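You operate a simulated robot arm through the tools that you are given. There is no shell and no other tool.

Carry out the task below with a simulated robot arm. There is one attempt and no reset: what you move stays moved.

Task
Fit the job card's die, press the green cloth button and put it in the tray marked Pressed.
Fine: turn the die plate to Press, pull the lever, turn back to Load; the die stays in the plate, the card where it lies. Where these are worked on the way, their far stop is far enough and under half their travel is too little: die plate.

Only the result counts: the job must be done as asked and must still hold three seconds after the hand-in. Knocking over, shifting, dropping, spilling or breaking anything else fails it. Flat cloth is picked up by pressing the open fingertips on it (5 to 10 N) and closing them slowly along it; thin cloth reads only 2 to 8 mm in the jaws.

Robot
A 6-joint arm with a two-finger gripper, fixed in place. Base frame: the origin is on the floor under the middle of its stand, x ahead of it, y to its left, z up; the work surface is at about z = 800. Readings come in mm, degrees, newtons and seconds.
With the tool pointing down near the work surface it reaches from about 360 to 860 mm from the base axis. Its first joint turns from -166.0 to 166.0 degrees. Payload 2.45 kg.
The TCP is the grasp point between the finger pads, 20 mm short of the fingertips. In the tool frame z runs along the fingers and y along their closing line. The gripper opens to 140 mm; its body begins 168 mm behind the TCP.
Orientation is that of the tool frame in the base frame, as a unit quaternion [x, y, z, w]. With the fingers straight down and closing along the base's y, the tool's x points along the base's -x, its y along +y and its z along -z.

Tools
- The arm moves only by the tool servo_tool. Its argument "moves" is a list of rows, each a list of 6 numbers: the shift along the tool's x, y, z in m, then the turn, a rotation vector about the tool's x, y, z in rad. In form: [[dx, dy, dz, ax, ay, az], ...]. A call has 1 to 20 rows; each row shifts and turns the commanded pose from where the row before left it, along the tool's axes as they then stand. "claw" is the opening, from 0 (shut) to 1 (fully open), set as the call begins (left out, the last holds). Rows are played at 5 a second. More than 50 mm and 8.6 degrees between two rows, or a gripper value outside its range, and nothing of the call is played. Where a pose cannot be reached the arm comes as near as it can. A force on the tool above 40 N (or 10 N above the force at the start of the call, whichever is more), or a blocked arm, ends the call early, and 0.2 s more pass. The fingers move at their own pace (about 45 mm/s each) and stop on an object; they squeeze with about 45 N. The grip force told is the motor's: it shows also when the fingers shut on nothing. Time passes only in rows, and 0.2 s behind the last, so rows that do not move let the fingers close. It gives the time, the measured TCP pose, the force on the tool (base axes), the opening and the grip force at its end, in the units of the frame above (readings bear some noise), with the torque about the TCP (base axes, N m) and any sound that the robot's microphone picked up.
- Cameras (640 x 400 px; columns grow to the right, rows downward): "scene" is fixed at [220.8, 648.7, 1535.9]; the picture's right is [-0.82, -0.57, 0.00], its down [-0.29, 0.42, -0.86] and it looks along [0.49, -0.71, -0.51] (base axes); focal length 234 px, centre (320, 200). "wrist" rides on the gripper at [78, 11, -209] in the tool frame; the picture's right is [-0.14, 0.99, 0.00], its down [-0.92, -0.13, -0.37] and it looks along [-0.37, -0.05, 0.93] (tool axes); focal length 280 px, centre (320, 200). There is no depth. A picture from a camera that has moved, and an enlarged one, comes with that camera's place and axes in the base frame and with its lens.
- get_image(camera): a new picture of that camera. No time passes.
- raise_lower(by): moves the trunk up (or, below 0, down) by that many mm; the arm rides with it, the base frame stays. It gives what a move gives, with no picture.
- zoom(camera, box): a new picture of the part [left, top, right, bottom] of that camera's present view, enlarged. No time passes.
- sign_off(): hands the job in; it is judged then, once.

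Nothing tells you positions but the pictures and the camera data. Unless the task says otherwise, let go and move clear before handing in.

The tools are called after ">>>" by a JSON object that holds its "method" and its "body". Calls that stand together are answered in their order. servo_tool: Moves the arm, as the interface text tells. Its arguments: {"type":"object","properties":{"moves":{"type":"array","items":{"type":"array","items":{"type":"number"}}},"claw":{"type":"number"}},"required":["moves"]} The other tools are called the same way: raise_lower (by) moves the trunk up or down; get_image (camera) takes a picture; zoom (camera, box) takes an enlarged picture of a part of a camera's view; sign_off () hands the job in.

At the start:

```text
clock: 0.0
ee_pos: [541.6, 252.6, 1387.3]
tcp_rot: [0.0, 1.0, 0.0, 0.0]
contact_force: [-0.2, 0.3, -0.4]
moment: [-0.01, 0.01, 0.05]
opening: 139.9
finger_force: 0.0
trunk travel left (down, up): [-125.0, 105.0]
```

scene: 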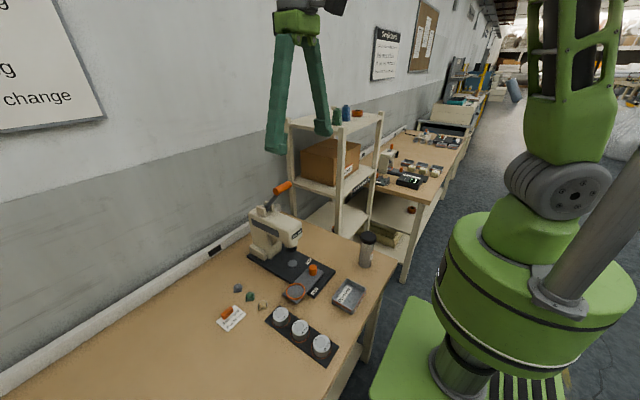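
wrist: 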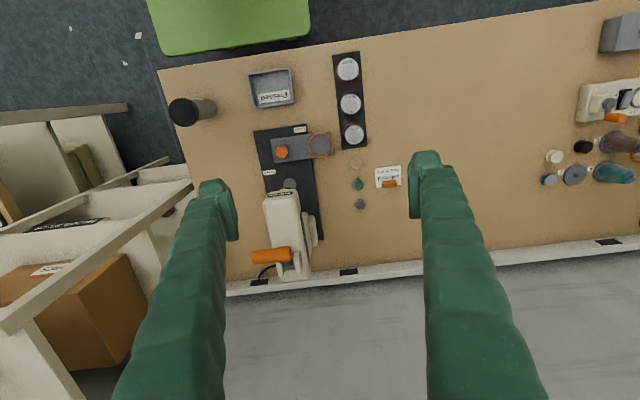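

I see a bench with a button press (orange lever, black base, die plate with orange knob), a rack of three dies, a job card, some small parts and a tray marked Pressed. I'll zoom in to read everything first.

>>> {"method": "zoom", "body": {"camera": "wrist", "box": [230, 40, 430, 165]}}

>>> {"method": "zoom", "body": {"camera": "wrist", "box": [320, 140, 420, 220]}}

>>> {"method": "zoom", "body": {"camera": "wrist", "box": [240, 110, 360, 290]}}

>>> {"method": "zoom", "body": {"camera": "scene", "box": [200, 240, 400, 370]}}

>>> {"method": "zoom", "body": {"camera": "scene", "box": [210, 270, 300, 340]}}

>>> {"method": "zoom", "body": {"camera": "scene", "box": [230, 170, 350, 310]}}

```text
3.20 times, centred on (330, 102) of wrist
camera zoom: at [463.2, 263.9, 1597.4], right [0.14, 0.99, 0.0], down [0.92, -0.13, 0.37], along [0.37, -0.05, -0.93], focal length 897 px, centre (288, 512)
```

zoom: 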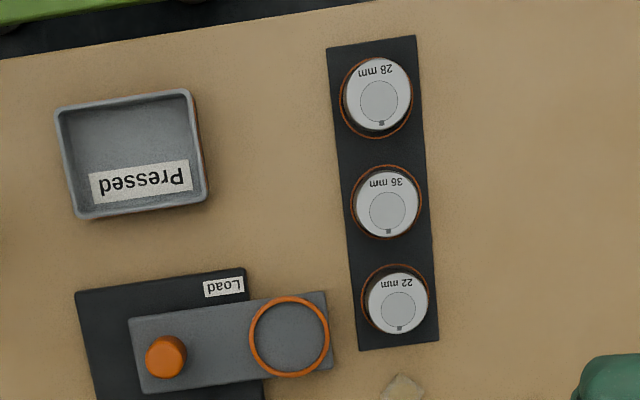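

```text
5.00 times, centred on (370, 180) of wrist
camera zoom: at [463.2, 263.9, 1597.4], right [0.14, 0.99, 0.0], down [0.92, -0.13, 0.37], along [0.37, -0.05, -0.93], focal length 1402 px, centre (70, 300)
```

zoom: 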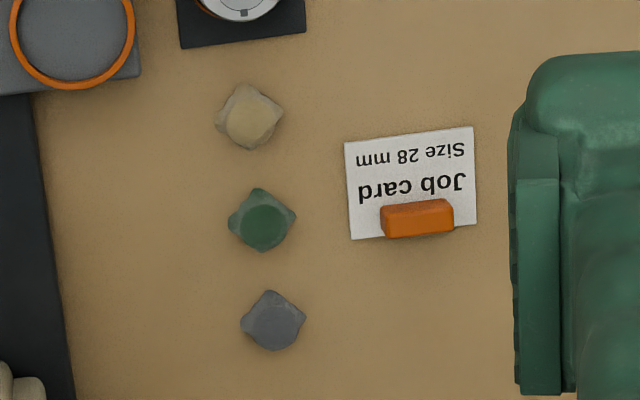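

```text
2.22 times, centred on (300, 200) of wrist
camera zoom: at [463.2, 263.9, 1597.4], right [0.14, 0.99, 0.0], down [0.92, -0.13, 0.37], along [0.37, -0.05, -0.93], focal length 623 px, centre (364, 200)
```

zoom: 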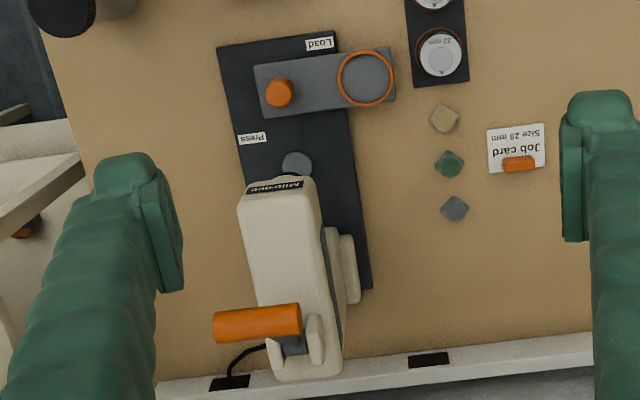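

```text
3.08 times, centred on (300, 305) of scene
camera zoom: at [220.8, 648.7, 1535.9], right [-0.82, -0.57, 0.0], down [-0.29, 0.42, -0.86], along [0.49, -0.71, -0.51], focal length 720 px, centre (382, -123)
```

zoom: 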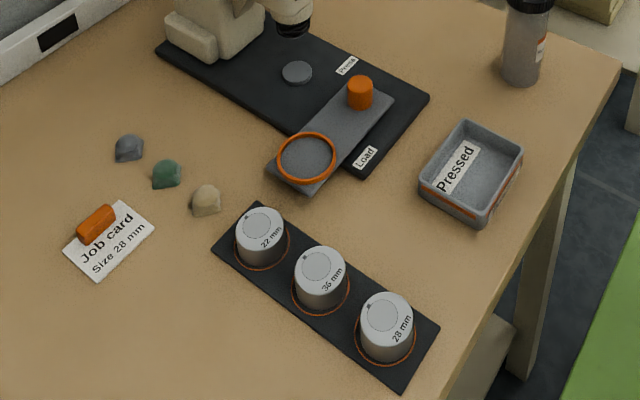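

```text
5.71 times, centred on (255, 305) of scene
camera zoom: at [220.8, 648.7, 1535.9], right [-0.82, -0.57, 0.0], down [-0.29, 0.42, -0.86], along [0.49, -0.71, -0.51], focal length 1338 px, centre (691, -400)
```

zoom: 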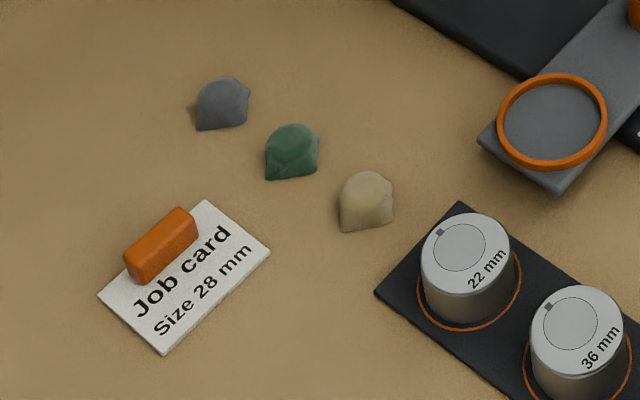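

```text
2.86 times, centred on (290, 240) of scene
camera zoom: at [220.8, 648.7, 1535.9], right [-0.82, -0.57, 0.0], down [-0.29, 0.42, -0.86], along [0.49, -0.71, -0.51], focal length 669 px, centre (406, 86)
```

zoom: 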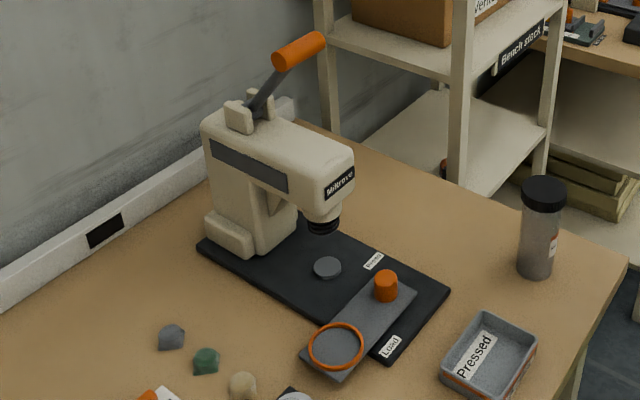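

The job card calls for the 28 mm die, the one at the robot end of the rack. The plate looks pivoted at the orange knob, with its ring seat at the Load position, so I'll move down for a closer look before touching anything.

>>> {"method": "servo_tool", "body": {"moves": [[0, 0, 0.048, 0, 0, 0], [0, 0, 0.048, 0, 0, 0], [0, 0, 0.048, 0, 0, 0], [0, 0, 0.048, 0, 0, 0], [0, 0, 0.048, 0, 0, 0], [0, 0, 0.048, 0, 0, 0], [0, 0, 0.048, 0, 0, 0], [0, 0, 0, 0, 0, 0]]}}

>>> {"method": "get_image", "body": {"camera": "wrist"}}

>>> {"method": "get_image", "body": {"camera": "scene"}}

```text
clock: 1.8
ee_pos: [542.1, 256.4, 1054.3]
tcp_rot: [0.0, 1.0, 0.0, 0.0]
contact_force: [0.4, 0.6, 0.5]
moment: [-0.02, 0.0, 0.0]
opening: 139.7
finger_force: 0.0
trunk travel left (down, up): [-125.0, 105.0]
```

```text
taken
camera wrist: at [464.6, 266.9, 1262.4], right [0.14, 0.99, 0.0], down [0.92, -0.13, 0.37], along [0.37, -0.05, -0.93], focal length 280 px, centre (320, 200)
```

wrist: 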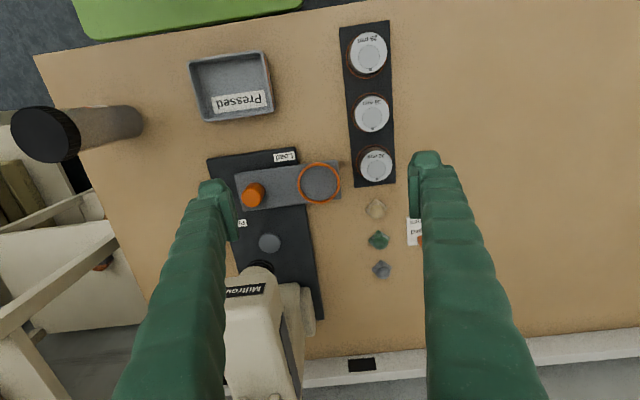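

```text
taken
```

scene: 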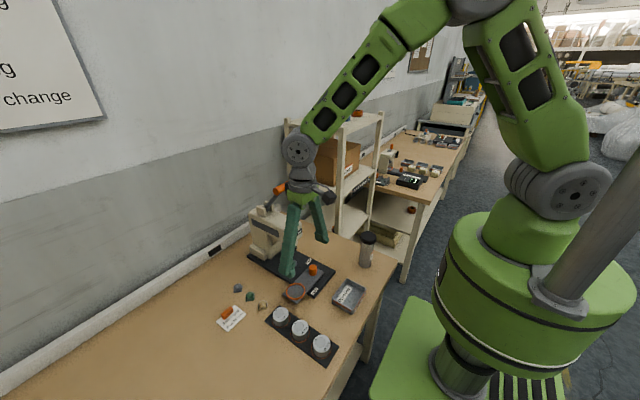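

The closer view now shows the plate, rack and buttons clearly. I'll zoom in on the ring seat, knob, dies and press.

>>> {"method": "zoom", "body": {"camera": "wrist", "box": [230, 140, 350, 220]}}

>>> {"method": "zoom", "body": {"camera": "wrist", "box": [330, 20, 430, 100]}}

>>> {"method": "zoom", "body": {"camera": "wrist", "box": [340, 180, 430, 290]}}

>>> {"method": "zoom", "body": {"camera": "scene", "box": [240, 250, 340, 320]}}

>>> {"method": "zoom", "body": {"camera": "scene", "box": [260, 290, 350, 370]}}

```text
5.00 times, centred on (290, 180) of wrist
camera zoom: at [464.6, 266.9, 1262.4], right [0.14, 0.99, 0.0], down [0.92, -0.13, 0.37], along [0.37, -0.05, -0.93], focal length 1402 px, centre (470, 300)
```

zoom: 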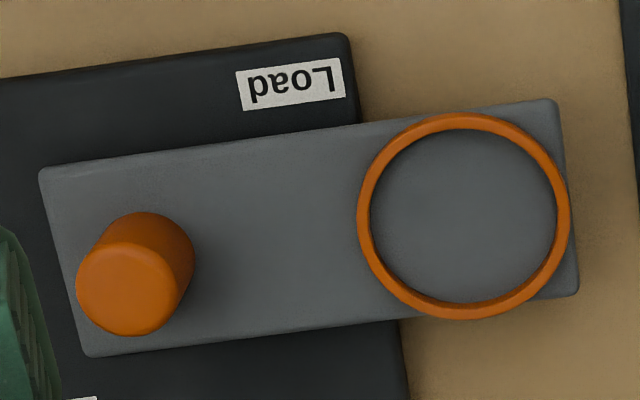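

```text
5.00 times, centred on (380, 60) of wrist
camera zoom: at [464.6, 266.9, 1262.4], right [0.14, 0.99, 0.0], down [0.92, -0.13, 0.37], along [0.37, -0.05, -0.93], focal length 1402 px, centre (20, 900)
```

zoom: 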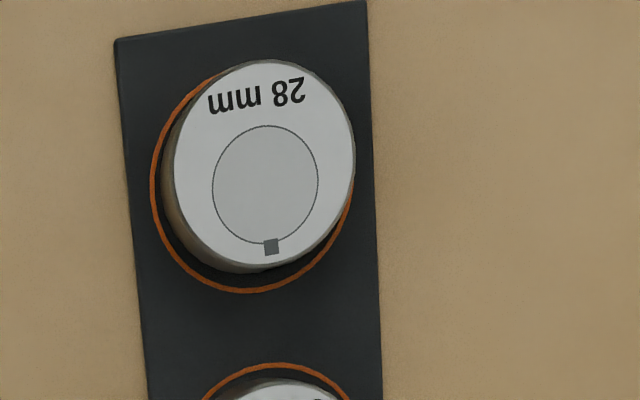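

```text
3.64 times, centred on (385, 235) of wrist
camera zoom: at [464.6, 266.9, 1262.4], right [0.14, 0.99, 0.0], down [0.92, -0.13, 0.37], along [0.37, -0.05, -0.93], focal length 1020 px, centre (84, 73)
```

zoom: 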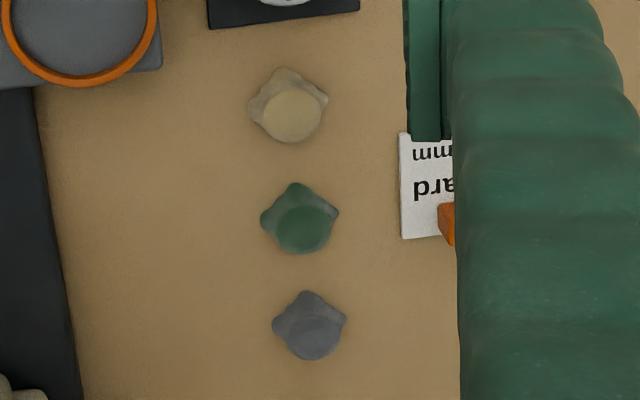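

```text
5.71 times, centred on (290, 285) of scene
camera zoom: at [220.8, 648.7, 1535.9], right [-0.82, -0.57, 0.0], down [-0.29, 0.42, -0.86], along [0.49, -0.71, -0.51], focal length 1338 px, centre (491, -286)
```

zoom: 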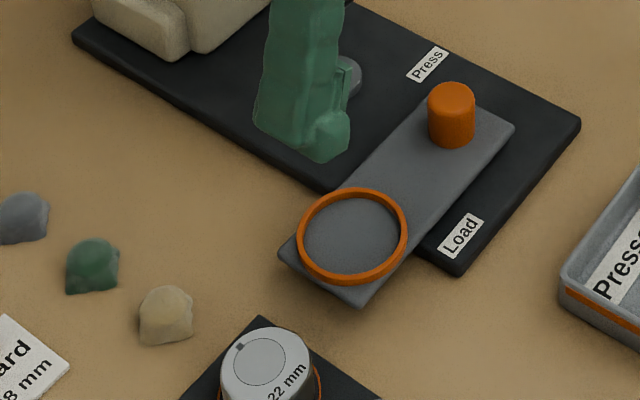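

```text
5.00 times, centred on (305, 330) of scene
camera zoom: at [220.8, 648.7, 1535.9], right [-0.82, -0.57, 0.0], down [-0.29, 0.42, -0.86], along [0.49, -0.71, -0.51], focal length 1171 px, centre (395, -450)
```

zoom: 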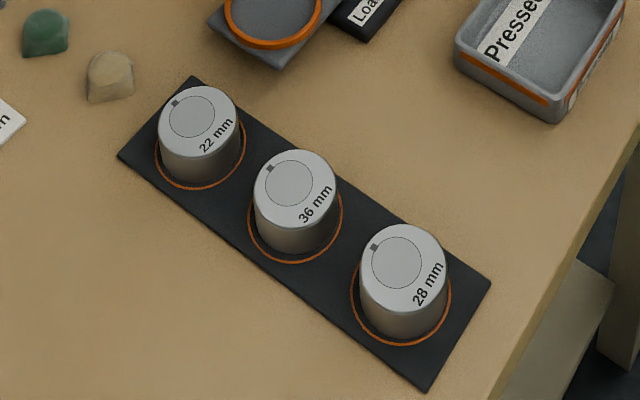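

The 28 mm die sits at about (430, 339), its top near z 831. The seat ring is at about (606, 245) and the pivot knob at about (606, 140). I'll move above the die and check alignment before descending.

>>> {"method": "servo_tool", "body": {"moves": [[0.0, 0, 0, 0, 0, 0], [0.028, 0.021, 0.03, 0, 0, 0], [0.028, 0.021, 0.03, 0, 0, 0], [0.028, 0.021, 0.03, 0, 0, 0], [0.028, 0.021, 0.03, 0, 0, 0], [0, 0, 0, 0, 0, 0], [0, 0, 0, 0, 0, 0]], "claw": 0.6}}

>>> {"method": "get_image", "body": {"camera": "wrist"}}

```text
clock: 3.4
ee_pos: [431.6, 338.2, 932.8]
tcp_rot: [0.001, 1.0, 0.0, 0.0]
contact_force: [0.7, 0.2, 0.2]
moment: [-0.05, 0.02, 0.0]
opening: 84.0
finger_force: 0.1
trunk travel left (down, up): [-125.0, 105.0]
```

```text
taken
camera wrist: at [353.9, 349.6, 1141.3], right [0.14, 0.99, 0.0], down [0.92, -0.13, 0.37], along [0.36, -0.05, -0.93], focal length 280 px, centre (320, 200)
```

wrist: 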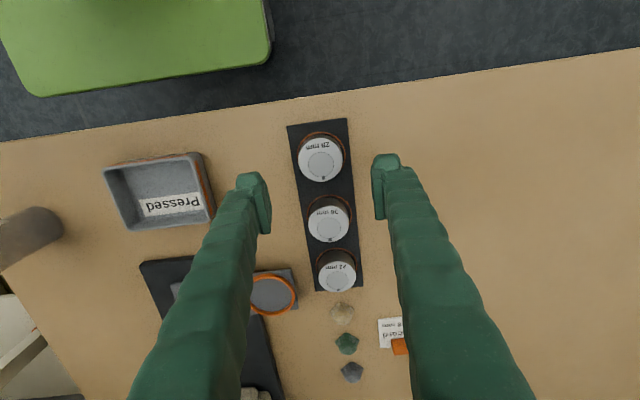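

The gripper is now above the 28 mm die. I'll zoom in to pin down its position and the finger size.

>>> {"method": "zoom", "body": {"camera": "wrist", "box": [230, 100, 430, 225]}}

>>> {"method": "zoom", "body": {"camera": "scene", "box": [250, 270, 370, 370]}}

```text
3.20 times, centred on (330, 162) of wrist
camera zoom: at [353.9, 349.6, 1141.3], right [0.14, 0.99, 0.0], down [0.92, -0.13, 0.37], along [0.36, -0.05, -0.93], focal length 897 px, centre (288, 320)
```

zoom: 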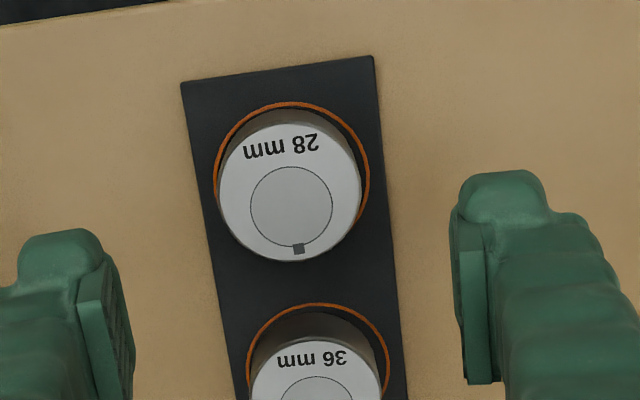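

```text
4.00 times, centred on (310, 320) of scene
camera zoom: at [220.8, 648.7, 1535.9], right [-0.82, -0.57, 0.0], down [-0.29, 0.42, -0.86], along [0.49, -0.71, -0.51], focal length 936 px, centre (360, -280)
```

zoom: 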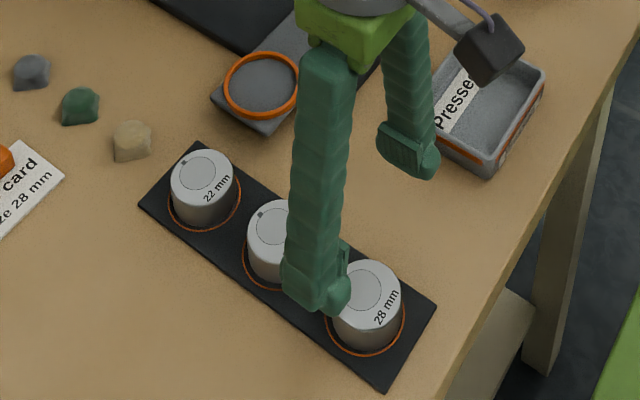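

Die 28 is about 50 mm across and centred near (429, 339.5), right under the gripper. I'll descend to a TCP of about z 842, so the fingertips stay clear of the ring height, and check.

>>> {"method": "servo_tool", "body": {"moves": [[0.001, 0.001, 0.025, 0, 0, 0], [0, 0, 0.025, 0, 0, 0], [0, 0, 0.022, 0, 0, 0], [0, 0, 0.018, 0, 0, 0], [0, 0, 0, 0, 0, 0], [0, 0, 0, 0, 0, 0]]}}

>>> {"method": "get_image", "body": {"camera": "wrist"}}

>>> {"method": "zoom", "body": {"camera": "scene", "box": [280, 300, 370, 370]}}

```text
clock: 4.8
ee_pos: [427.8, 336.7, 843.7]
tcp_rot: [0.0, 1.0, 0.0, 0.0]
contact_force: [0.9, 0.5, 0.0]
moment: [-0.01, 0.0, 0.01]
opening: 83.9
finger_force: 0.1
trunk travel left (down, up): [-125.0, 105.0]
```

```text
taken
camera wrist: at [349.6, 348.5, 1051.6], right [0.14, 0.99, 0.0], down [0.92, -0.13, 0.37], along [0.37, -0.05, -0.93], focal length 280 px, centre (320, 200)
```

wrist: 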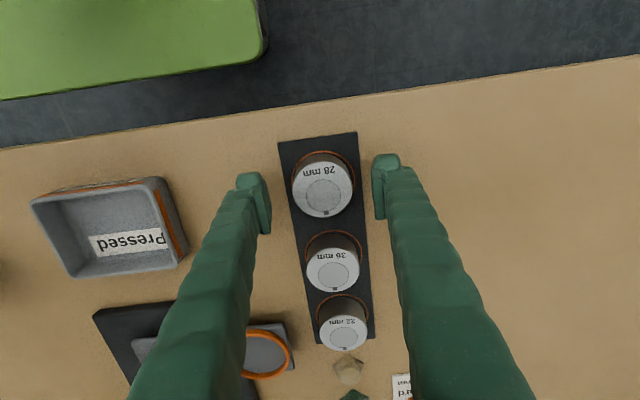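

```text
5.71 times, centred on (325, 335) of scene
camera zoom: at [220.8, 648.7, 1535.9], right [-0.82, -0.57, 0.0], down [-0.29, 0.42, -0.86], along [0.49, -0.71, -0.51], focal length 1338 px, centre (291, -571)
```

zoom: 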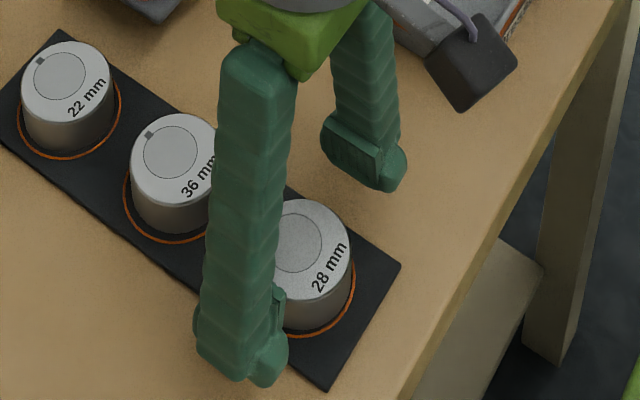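

The die is centred about 3 mm further in +y than the TCP. I'll correct that, go down 3 mm more and close on it.

>>> {"method": "servo_tool", "body": {"moves": [[0, 0.003, 0.0, 0, 0, 0], [0, 0, 0.003, 0, 0, 0], [0, 0, 0, 0, 0, 0], [0, 0, 0, 0, 0, 0]]}}

>>> {"method": "servo_tool", "body": {"moves": [[0, 0, 0, 0, 0, 0], [0, 0, 0, 0, 0, 0], [0, 0, 0, 0, 0, 0], [0, 0, 0, 0, 0, 0], [0, 0, 0, 0, 0, 0]], "claw": 0.2}}

>>> {"method": "get_image", "body": {"camera": "wrist"}}

```text
clock: 5.8
ee_pos: [428.0, 340.1, 840.1]
tcp_rot: [0.0, 1.0, 0.0, 0.0]
contact_force: [0.3, 0.9, -0.5]
moment: [0.0, 0.0, 0.0]
opening: 84.0
finger_force: 0.1
trunk travel left (down, up): [-125.0, 105.0]
```

```text
clock: 6.7
ee_pos: [428.4, 338.6, 848.0]
tcp_rot: [0.001, 1.0, 0.003, 0.003]
contact_force: [-3.9, -16.6, 78.6]
moment: [-1.24, 0.07, -0.1]
opening: 32.4
finger_force: 18.2
trunk travel left (down, up): [-125.0, 105.0]
stopped in row 4: the force on the tool passed its limit at 49 N (the readings are from after the stop); the commanded pose is now the measured one
```

```text
taken
camera wrist: at [349.4, 349.4, 1056.4], right [0.14, 0.99, 0.01], down [0.92, -0.13, 0.37], along [0.37, -0.05, -0.93], focal length 280 px, centre (320, 200)
```

wrist: 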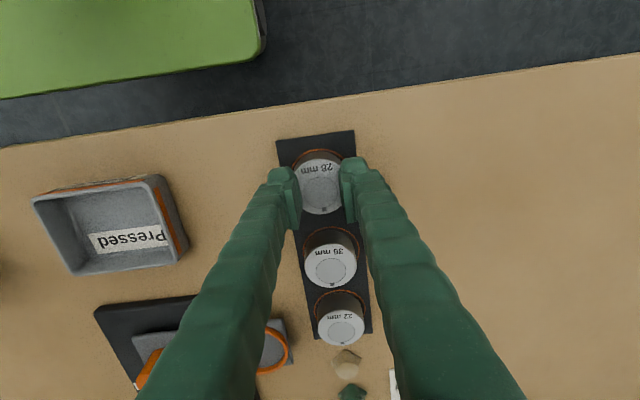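

The fingers rode up onto the die's top edge, so my grasp was too shallow. I'll lift off straight away and check that the die is still in place.

>>> {"method": "servo_tool", "body": {"moves": [[0, 0, -0.01, 0, 0, 0], [0, 0, -0.01, 0, 0, 0], [0, 0, 0, 0, 0, 0]]}}

>>> {"method": "get_image", "body": {"camera": "wrist"}}

>>> {"method": "zoom", "body": {"camera": "scene", "box": [250, 290, 370, 370]}}

```text
clock: 7.5
ee_pos: [427.4, 339.7, 861.9]
tcp_rot: [0.001, 1.0, 0.001, 0.001]
contact_force: [-0.2, 0.0, 0.2]
moment: [0.02, -0.02, 0.02]
opening: 28.2
finger_force: 0.0
trunk travel left (down, up): [-125.0, 105.0]
```

```text
taken
camera wrist: at [350.5, 350.8, 1070.0], right [0.14, 0.99, 0.0], down [0.92, -0.13, 0.37], along [0.37, -0.05, -0.93], focal length 280 px, centre (320, 200)
```

wrist: 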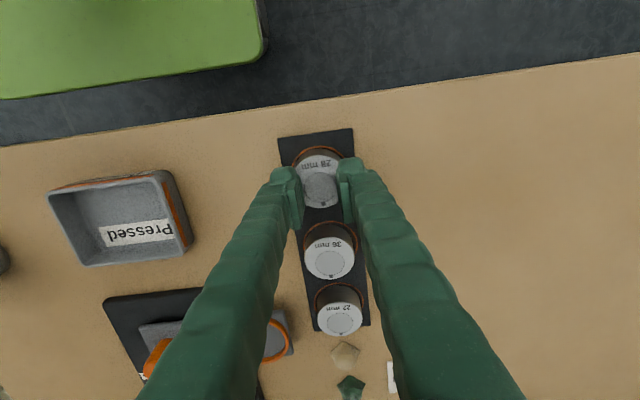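

```text
5.00 times, centred on (310, 330) of scene
camera zoom: at [220.8, 648.7, 1535.9], right [-0.82, -0.57, 0.0], down [-0.29, 0.42, -0.86], along [0.49, -0.71, -0.51], focal length 1171 px, centre (370, -450)
```

zoom: 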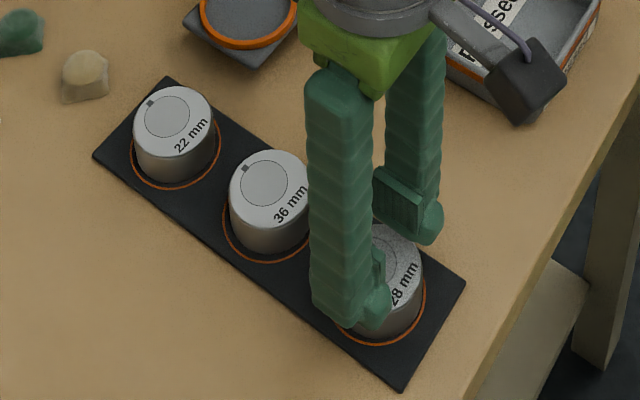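

The die looks undisturbed in its rack circle. I'll open the fingers, check its position again and go deeper, to a TCP of about z 831.

>>> {"method": "servo_tool", "body": {"moves": [[0, 0, -0.005, 0, 0, 0], [0, 0, 0, 0, 0, 0], [0, 0, 0, 0, 0, 0], [0, 0, 0, 0, 0, 0]], "claw": 0.6}}

>>> {"method": "zoom", "body": {"camera": "wrist", "box": [260, 120, 400, 220]}}

>>> {"method": "zoom", "body": {"camera": "scene", "box": [250, 290, 370, 370]}}

```text
clock: 8.4
ee_pos: [428.9, 339.7, 867.9]
tcp_rot: [0.001, 1.0, 0.0, 0.001]
contact_force: [0.1, -0.8, 0.3]
moment: [0.0, -0.01, -0.02]
opening: 83.9
finger_force: 0.1
trunk travel left (down, up): [-125.0, 105.0]
```

```text
4.00 times, centred on (330, 170) of wrist
camera zoom: at [350.9, 351.2, 1075.8], right [0.14, 0.99, 0.0], down [0.92, -0.13, 0.37], along [0.37, -0.05, -0.93], focal length 1122 px, centre (280, 320)
```

zoom: 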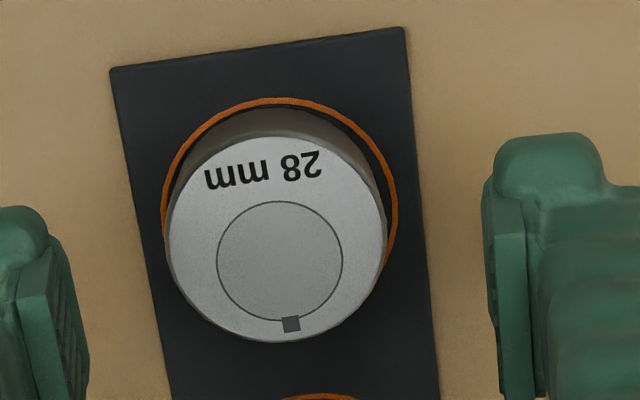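

```text
5.00 times, centred on (310, 330) of scene
camera zoom: at [220.8, 648.7, 1535.9], right [-0.82, -0.57, 0.0], down [-0.29, 0.42, -0.86], along [0.49, -0.71, -0.51], focal length 1171 px, centre (370, -450)
```

zoom: 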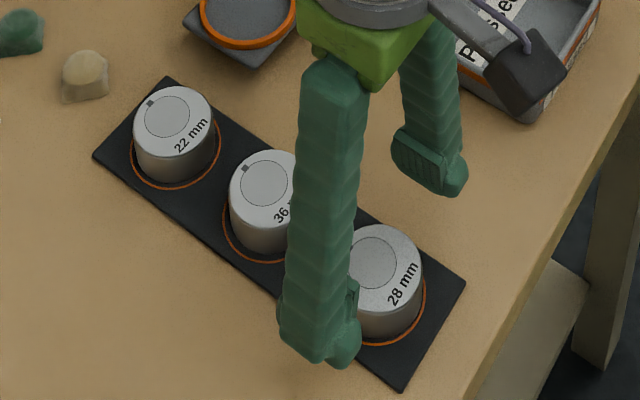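

The die is centred under the TCP. I'm going down to about z 831 and then closing.

>>> {"method": "servo_tool", "body": {"moves": [[0, 0, 0.015, 0, 0, 0], [0, 0, 0.012, 0, 0, 0], [0, 0, 0.01, 0, 0, 0], [0, 0, 0, 0, 0, 0], [0, 0, 0, 0, 0, 0]]}}

>>> {"method": "zoom", "body": {"camera": "scene", "box": [280, 310, 350, 370]}}

```text
clock: 9.7
ee_pos: [429.4, 340.5, 829.9]
tcp_rot: [0.001, 1.0, 0.001, 0.001]
contact_force: [0.7, -0.3, 0.2]
moment: [-0.02, -0.02, -0.02]
opening: 83.8
finger_force: 0.2
trunk travel left (down, up): [-125.0, 105.0]
```

```text
6.67 times, centred on (315, 340) of scene
camera zoom: at [220.8, 648.7, 1535.9], right [-0.82, -0.57, 0.0], down [-0.29, 0.42, -0.86], along [0.49, -0.71, -0.51], focal length 1561 px, centre (353, -733)
```

zoom: 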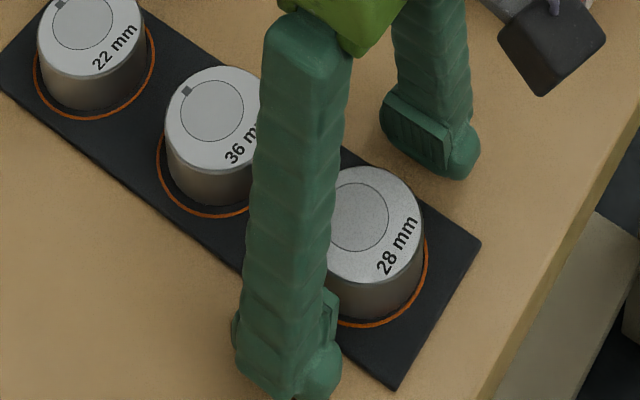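

>>> {"method": "servo_tool", "body": {"moves": [[0, 0, 0, 0, 0, 0], [0, 0, 0, 0, 0, 0], [0, 0, 0, 0, 0, 0], [0, 0, 0, 0, 0, 0]], "claw": 0.3}}

>>> {"method": "get_image", "body": {"camera": "wrist"}}

```text
clock: 10.7
ee_pos: [427.4, 340.1, 829.8]
tcp_rot: [0.001, 1.0, 0.001, 0.001]
contact_force: [-0.7, -0.6, 0.7]
moment: [-0.03, -0.02, -0.02]
opening: 49.3
finger_force: 41.3
trunk travel left (down, up): [-125.0, 105.0]
```

```text
taken
camera wrist: at [350.8, 351.8, 1037.8], right [0.14, 0.99, 0.0], down [0.92, -0.13, 0.37], along [0.37, -0.05, -0.93], focal length 280 px, centre (320, 200)
```

wrist: 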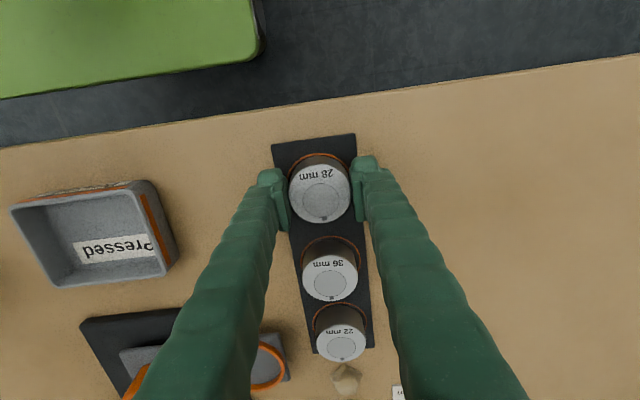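

The grip holds at 49 mm and 41 N. I'll lift gently and check.

>>> {"method": "servo_tool", "body": {"moves": [[0, 0, -0.01, 0, 0, 0], [0, 0, -0.015, 0, 0, 0], [0, 0, -0.025, 0, 0, 0], [0, 0, -0.03, 0, 0, 0], [0, 0, 0, 0, 0, 0]]}}

>>> {"method": "get_image", "body": {"camera": "wrist"}}

>>> {"method": "zoom", "body": {"camera": "scene", "box": [250, 280, 370, 370]}}

```text
clock: 11.8
ee_pos: [429.5, 341.7, 910.3]
tcp_rot: [0.001, 1.0, -0.001, 0.0]
contact_force: [0.1, 1.0, -2.9]
moment: [0.05, -0.01, 0.0]
opening: 49.4
finger_force: 44.6
trunk travel left (down, up): [-125.0, 105.0]
```

```text
taken
camera wrist: at [351.3, 353.0, 1117.7], right [0.14, 0.99, 0.0], down [0.92, -0.13, 0.37], along [0.37, -0.05, -0.93], focal length 280 px, centre (320, 200)
```

wrist: 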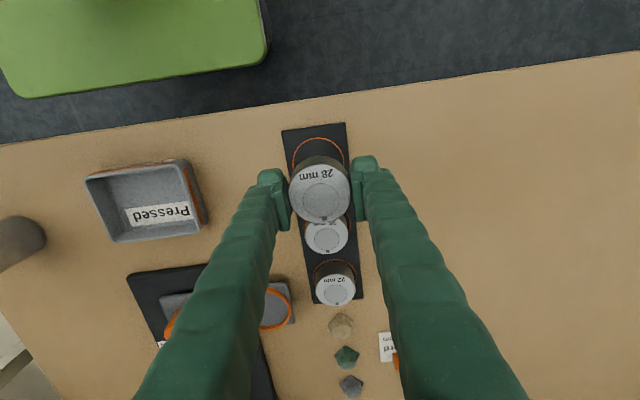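

```text
4.44 times, centred on (310, 325) of scene
camera zoom: at [220.8, 648.7, 1535.9], right [-0.82, -0.57, 0.0], down [-0.29, 0.42, -0.86], along [0.49, -0.71, -0.51], focal length 1040 px, centre (364, -356)
```

zoom: 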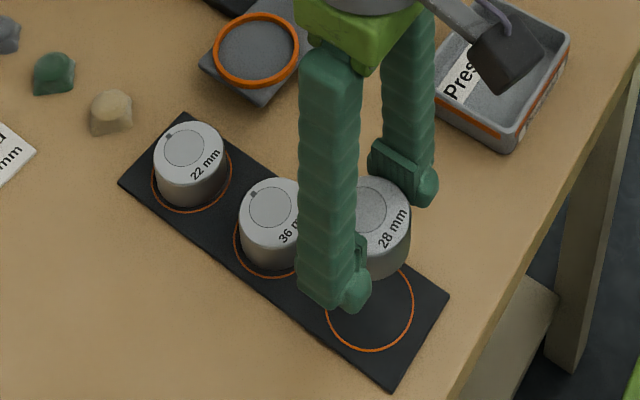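

The die is lifted cleanly. I'm carrying it over to the ring seat on the plate.

>>> {"method": "servo_tool", "body": {"moves": [[-0.0354, -0.0193, 0, 0, 0, 0], [-0.0354, -0.0193, 0, 0, 0, 0], [-0.0354, -0.0193, 0, 0, 0, 0], [-0.0354, -0.0193, 0, 0, 0, 0], [-0.0354, -0.0193, 0, 0, 0, 0], [0, 0, 0, 0, 0, 0], [0, 0, 0, 0, 0, 0]]}}

>>> {"method": "get_image", "body": {"camera": "wrist"}}

>>> {"method": "zoom", "body": {"camera": "scene", "box": [240, 230, 360, 330]}}

```text
clock: 13.4
ee_pos: [605.0, 241.3, 910.6]
tcp_rot: [0.001, 1.0, -0.001, 0.0]
contact_force: [-0.5, 0.0, -2.9]
moment: [-0.02, 0.02, 0.03]
opening: 49.4
finger_force: 44.6
trunk travel left (down, up): [-125.0, 105.0]
```

```text
taken
camera wrist: at [526.7, 253.3, 1118.5], right [0.14, 0.99, 0.0], down [0.92, -0.13, 0.37], along [0.37, -0.05, -0.93], focal length 280 px, centre (320, 200)
```

wrist: 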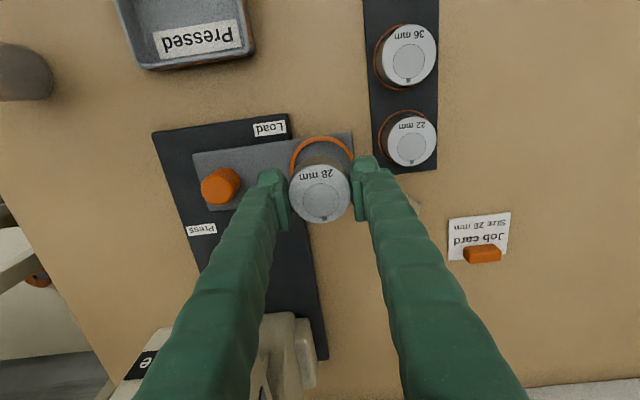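

```text
4.00 times, centred on (300, 280) of scene
camera zoom: at [220.8, 648.7, 1535.9], right [-0.82, -0.57, 0.0], down [-0.29, 0.42, -0.86], along [0.49, -0.71, -0.51], focal length 936 px, centre (400, -120)
```

zoom: 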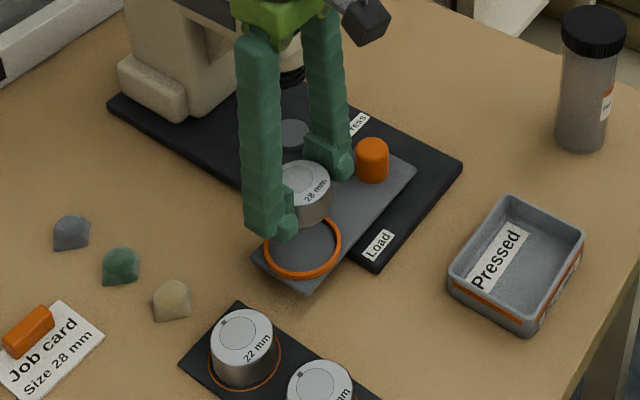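

I can see the ring just behind the held die. I'll zoom in to compute the remaining offset.

>>> {"method": "zoom", "body": {"camera": "wrist", "box": [180, 100, 400, 240]}}

>>> {"method": "zoom", "body": {"camera": "scene", "box": [290, 260, 350, 310]}}

```text
2.86 times, centred on (290, 170) of wrist
camera zoom: at [526.7, 253.3, 1118.5], right [0.14, 0.99, 0.0], down [0.92, -0.13, 0.37], along [0.37, -0.05, -0.93], focal length 801 px, centre (406, 286)
```

zoom: 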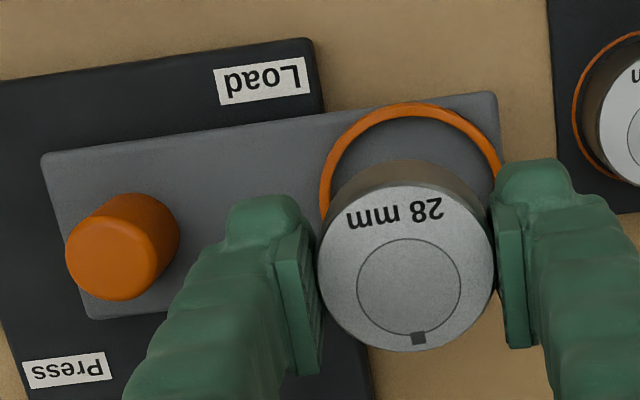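

```text
8.00 times, centred on (320, 285) of scene
camera zoom: at [220.8, 648.7, 1535.9], right [-0.82, -0.57, 0.0], down [-0.29, 0.42, -0.86], along [0.49, -0.71, -0.51], focal length 1873 px, centre (320, -480)
```

zoom: 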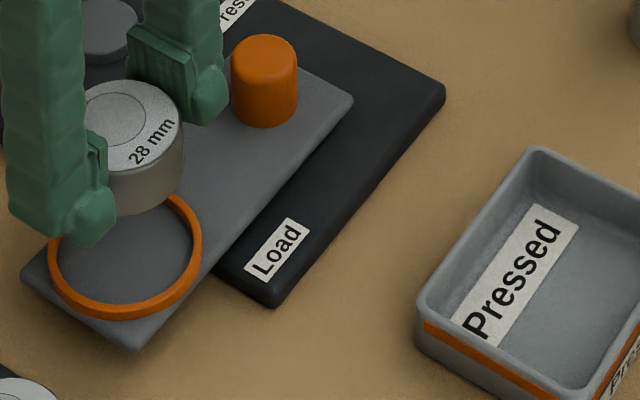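

The die needs to shift about +1.3 mm in x and +2.7 mm in y. I'll adjust and lower to just above the ring, then check.

>>> {"method": "servo_tool", "body": {"moves": [[-0.0013, 0.0027, 0, 0, 0, 0], [0, 0, 0.02, 0, 0, 0], [0, 0, 0.015, 0, 0, 0], [0, 0, 0.01, 0, 0, 0], [0, 0, 0, 0, 0, 0], [0, 0, 0, 0, 0, 0]]}}

>>> {"method": "zoom", "body": {"camera": "wrist", "box": [230, 110, 400, 240]}}

>>> {"method": "zoom", "body": {"camera": "scene", "box": [270, 260, 340, 315]}}

```text
clock: 14.8
ee_pos: [607.6, 245.8, 865.7]
tcp_rot: [0.001, 1.0, 0.001, 0.0]
contact_force: [-0.6, -0.1, -2.4]
moment: [-0.01, -0.04, 0.01]
opening: 49.4
finger_force: 45.2
trunk travel left (down, up): [-125.0, 105.0]
```

```text
3.08 times, centred on (315, 175) of wrist
camera zoom: at [528.7, 256.6, 1073.7], right [0.14, 0.99, 0.0], down [0.92, -0.13, 0.37], along [0.37, -0.05, -0.93], focal length 863 px, centre (335, 277)
```

zoom: 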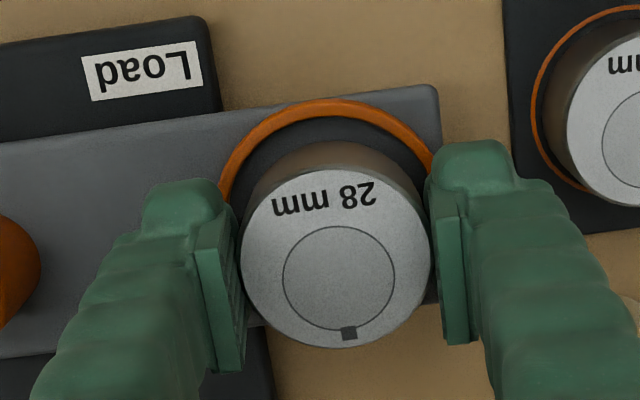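

```text
7.27 times, centred on (305, 288) of scene
camera zoom: at [220.8, 648.7, 1535.9], right [-0.82, -0.57, 0.0], down [-0.29, 0.42, -0.86], along [0.49, -0.71, -0.51], focal length 1703 px, centre (429, -436)
```

zoom: 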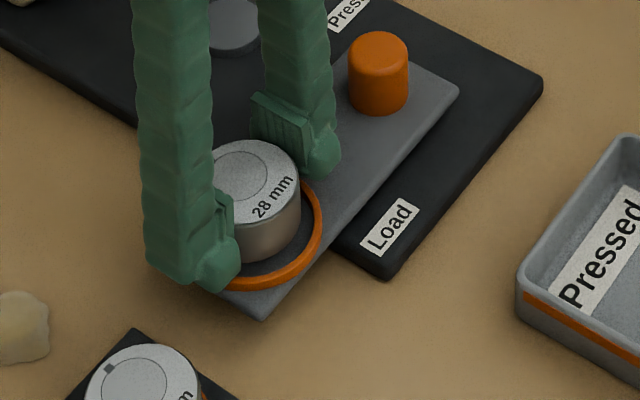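

The die is nearly centred over the ring. I'll nudge it by about 1 mm, lower a bit more and look from both views again.

>>> {"method": "servo_tool", "body": {"moves": [[0.0005, -0.0012, 0, 0, 0, 0], [0, 0, 0.006, 0, 0, 0], [0, 0, 0, 0, 0, 0], [0, 0, 0, 0, 0, 0]]}}

>>> {"method": "zoom", "body": {"camera": "wrist", "box": [260, 120, 380, 230]}}

>>> {"method": "zoom", "body": {"camera": "scene", "box": [280, 270, 320, 305]}}

```text
clock: 15.8
ee_pos: [606.6, 244.5, 858.4]
tcp_rot: [0.001, 1.0, 0.002, 0.0]
contact_force: [-0.5, -0.4, -3.1]
moment: [0.01, 0.0, 0.01]
opening: 49.4
finger_force: 44.8
trunk travel left (down, up): [-125.0, 105.0]
```

```text
3.64 times, centred on (320, 175) of wrist
camera zoom: at [529.0, 255.6, 1067.4], right [0.14, 0.99, 0.0], down [0.92, -0.13, 0.37], along [0.37, -0.05, -0.93], focal length 1020 px, centre (320, 291)
```

zoom: 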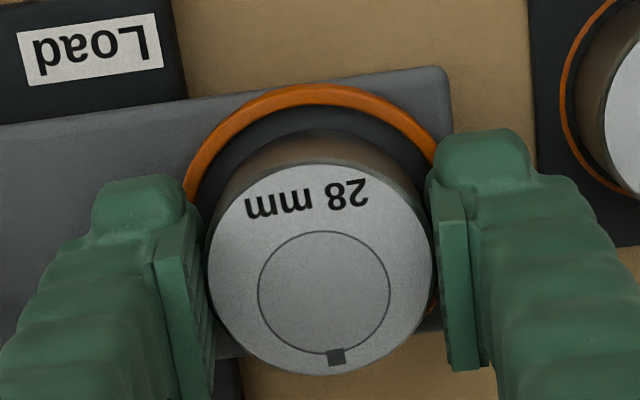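

```text
11.43 times, centred on (300, 288) of scene
camera zoom: at [220.8, 648.7, 1535.9], right [-0.82, -0.57, 0.0], down [-0.29, 0.42, -0.86], along [0.49, -0.71, -0.51], focal length 2676 px, centre (549, -800)
```

zoom: 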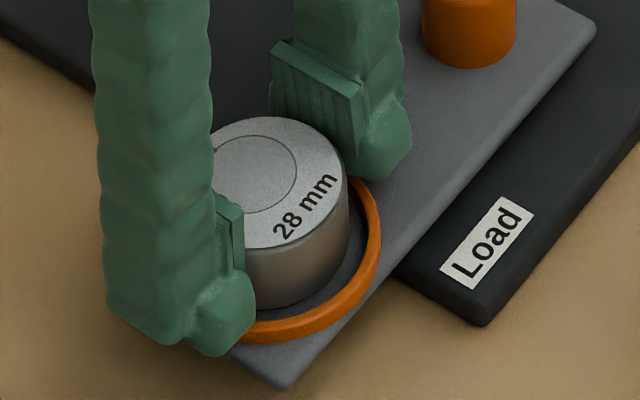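

Both views put the die within about 1 mm of the ring centre. I'll lower the last few millimetres in small steps and watch the force.

>>> {"method": "servo_tool", "body": {"moves": [[0.0005, -0.0003, 0.001, 0, 0, 0], [0, 0, 0.001, 0, 0, 0], [0, 0, 0.001, 0, 0, 0], [0, 0, 0, 0, 0, 0]]}}

>>> {"method": "zoom", "body": {"camera": "scene", "box": [280, 270, 320, 305]}}

```text
clock: 16.9
ee_pos: [606.6, 244.4, 856.2]
tcp_rot: [0.001, 1.0, 0.001, 0.001]
contact_force: [0.2, -0.7, 0.5]
moment: [-0.03, 0.07, -0.01]
opening: 49.6
finger_force: 45.3
trunk travel left (down, up): [-125.0, 105.0]
```

```text
11.43 times, centred on (300, 288) of scene
camera zoom: at [220.8, 648.7, 1535.9], right [-0.82, -0.57, 0.0], down [-0.29, 0.42, -0.86], along [0.49, -0.71, -0.51], focal length 2676 px, centre (549, -800)
```

zoom: 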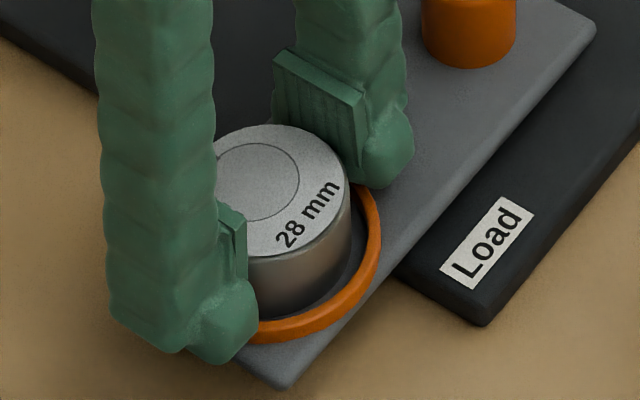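

The weight has come off the gripper, so the die is resting on the plate inside the ring. I'm opening slightly and lifting clear.

>>> {"method": "servo_tool", "body": {"moves": [[0, 0, 0, 0, 0, 0], [0, 0, 0, 0, 0, 0], [0, 0, 0, 0, 0, 0]], "claw": 0.46}}

>>> {"method": "servo_tool", "body": {"moves": [[0, 0, -0.01, 0, 0, 0], [0, 0, -0.02, 0, 0, 0], [0, 0, -0.03, 0, 0, 0], [0, 0, -0.04, 0, 0, 0], [0, 0, 0, 0, 0, 0]]}}

>>> {"method": "get_image", "body": {"camera": "wrist"}}

>>> {"method": "zoom", "body": {"camera": "scene", "box": [270, 260, 340, 315]}}

```text
clock: 17.6
ee_pos: [606.1, 244.4, 855.9]
tcp_rot: [0.001, 1.0, 0.001, 0.001]
contact_force: [0.6, 0.6, 0.2]
moment: [0.0, 0.02, -0.04]
opening: 64.4
finger_force: 0.1
trunk travel left (down, up): [-125.0, 105.0]
```

```text
clock: 18.9
ee_pos: [605.9, 244.7, 956.7]
tcp_rot: [0.0, 1.0, 0.001, 0.001]
contact_force: [-0.2, -0.5, 0.1]
moment: [-0.03, 0.01, 0.01]
opening: 64.7
finger_force: 0.1
trunk travel left (down, up): [-125.0, 105.0]
```

```text
taken
camera wrist: at [527.7, 255.7, 1164.5], right [0.14, 0.99, 0.0], down [0.92, -0.13, 0.37], along [0.37, -0.05, -0.93], focal length 280 px, centre (320, 200)
```

wrist: 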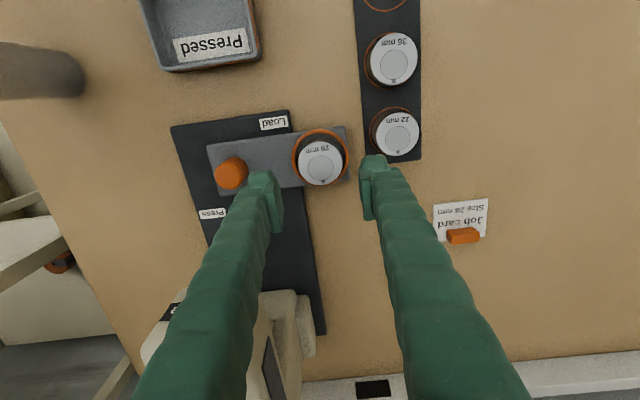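

```text
7.27 times, centred on (305, 288) of scene
camera zoom: at [220.8, 648.7, 1535.9], right [-0.82, -0.57, 0.0], down [-0.29, 0.42, -0.86], along [0.49, -0.71, -0.51], focal length 1703 px, centre (429, -436)
```

zoom: 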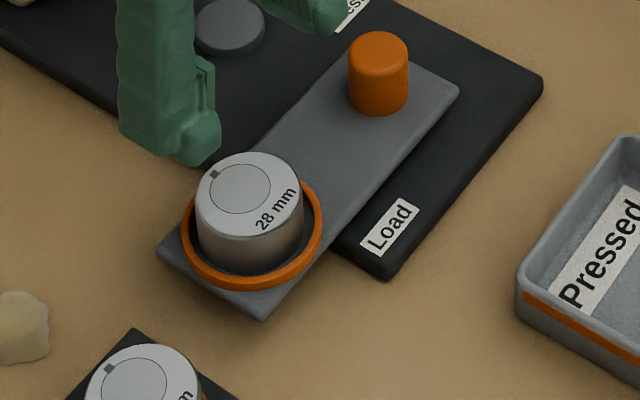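

The die is seated squarely in the ring. Next I'll move over the green cloth button at about (741, 339).

>>> {"method": "servo_tool", "body": {"moves": [[-0.0337, 0.0237, 0, 0, 0, 0], [-0.0337, 0.0237, 0, 0, 0, 0], [-0.0337, 0.0237, 0, 0, 0, 0], [-0.0337, 0.0237, 0, 0, 0, 0], [0, 0, 0.02, 0, 0, 0], [0, 0, 0.02, 0, 0, 0], [0, 0, 0, 0, 0, 0], [0, 0, 0, 0, 0, 0]], "claw": 0.45}}

>>> {"method": "get_image", "body": {"camera": "wrist"}}

>>> {"method": "zoom", "body": {"camera": "scene", "box": [200, 260, 300, 340]}}

```text
clock: 20.6
ee_pos: [740.3, 338.1, 916.0]
tcp_rot: [0.001, 1.0, 0.001, 0.001]
contact_force: [-0.3, -0.5, -0.4]
moment: [-0.02, -0.03, 0.02]
opening: 63.0
finger_force: 0.0
trunk travel left (down, up): [-125.0, 105.0]
```

```text
taken
camera wrist: at [662.3, 349.2, 1124.2], right [0.14, 0.99, 0.0], down [0.92, -0.13, 0.37], along [0.37, -0.05, -0.93], focal length 280 px, centre (320, 200)
```

wrist: 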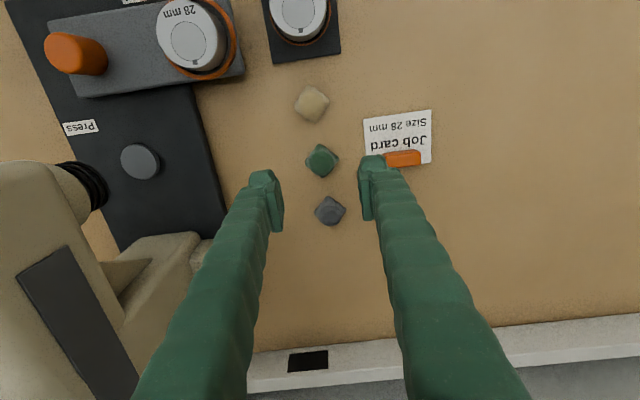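

```text
5.00 times, centred on (250, 300) of scene
camera zoom: at [220.8, 648.7, 1535.9], right [-0.82, -0.57, 0.0], down [-0.29, 0.42, -0.86], along [0.49, -0.71, -0.51], focal length 1171 px, centre (670, -300)
```

zoom: 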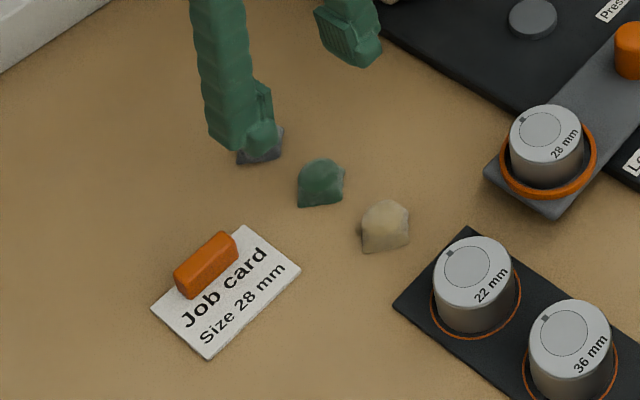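

The gripper is hovering over the button row. I'll zoom in on the green button to set the grasp.

>>> {"method": "zoom", "body": {"camera": "wrist", "box": [240, 80, 440, 230]}}

>>> {"method": "zoom", "body": {"camera": "scene", "box": [240, 280, 290, 320]}}

>>> {"method": "zoom", "body": {"camera": "wrist", "box": [285, 130, 365, 190]}}

```text
2.67 times, centred on (340, 155) of wrist
camera zoom: at [662.3, 349.2, 1124.2], right [0.14, 0.99, 0.0], down [0.92, -0.13, 0.37], along [0.37, -0.05, -0.93], focal length 748 px, centre (267, 320)
```

zoom: 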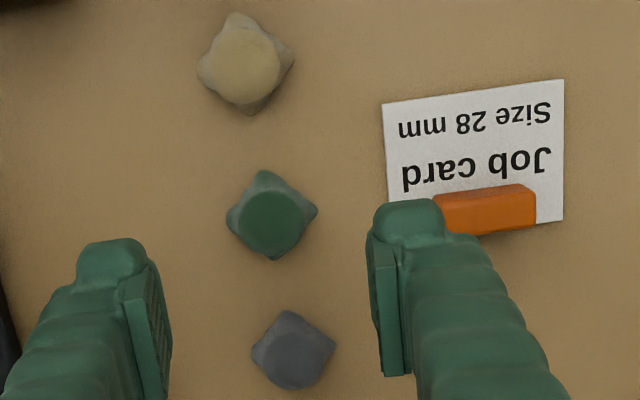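

```text
10.00 times, centred on (265, 300) of scene
camera zoom: at [220.8, 648.7, 1535.9], right [-0.82, -0.57, 0.0], down [-0.29, 0.42, -0.86], along [0.49, -0.71, -0.51], focal length 2341 px, centre (870, -800)
```

zoom: 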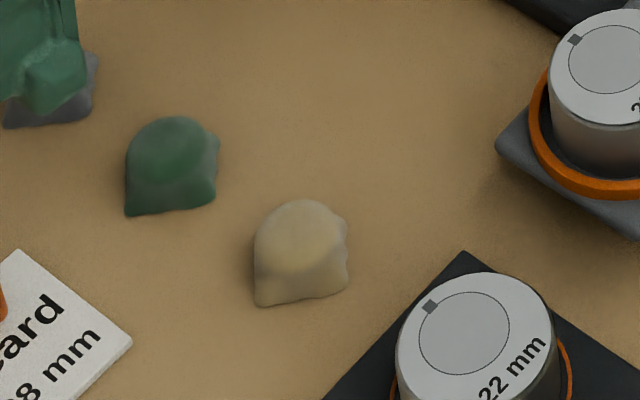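

```text
6.67 times, centred on (325, 160) of wrist
camera zoom: at [662.3, 349.2, 1124.2], right [0.14, 0.99, 0.0], down [0.92, -0.13, 0.37], along [0.37, -0.05, -0.93], focal length 1869 px, centre (287, 467)
```

zoom: 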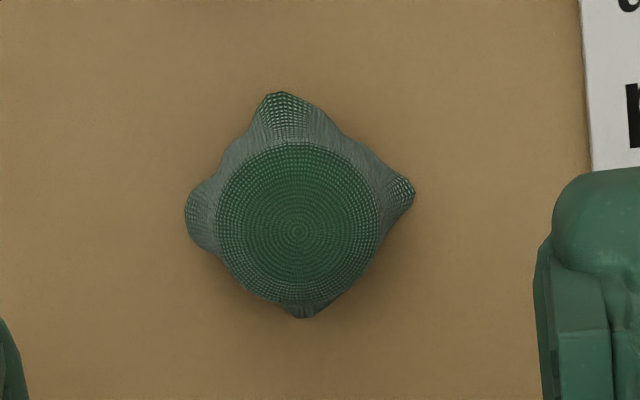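

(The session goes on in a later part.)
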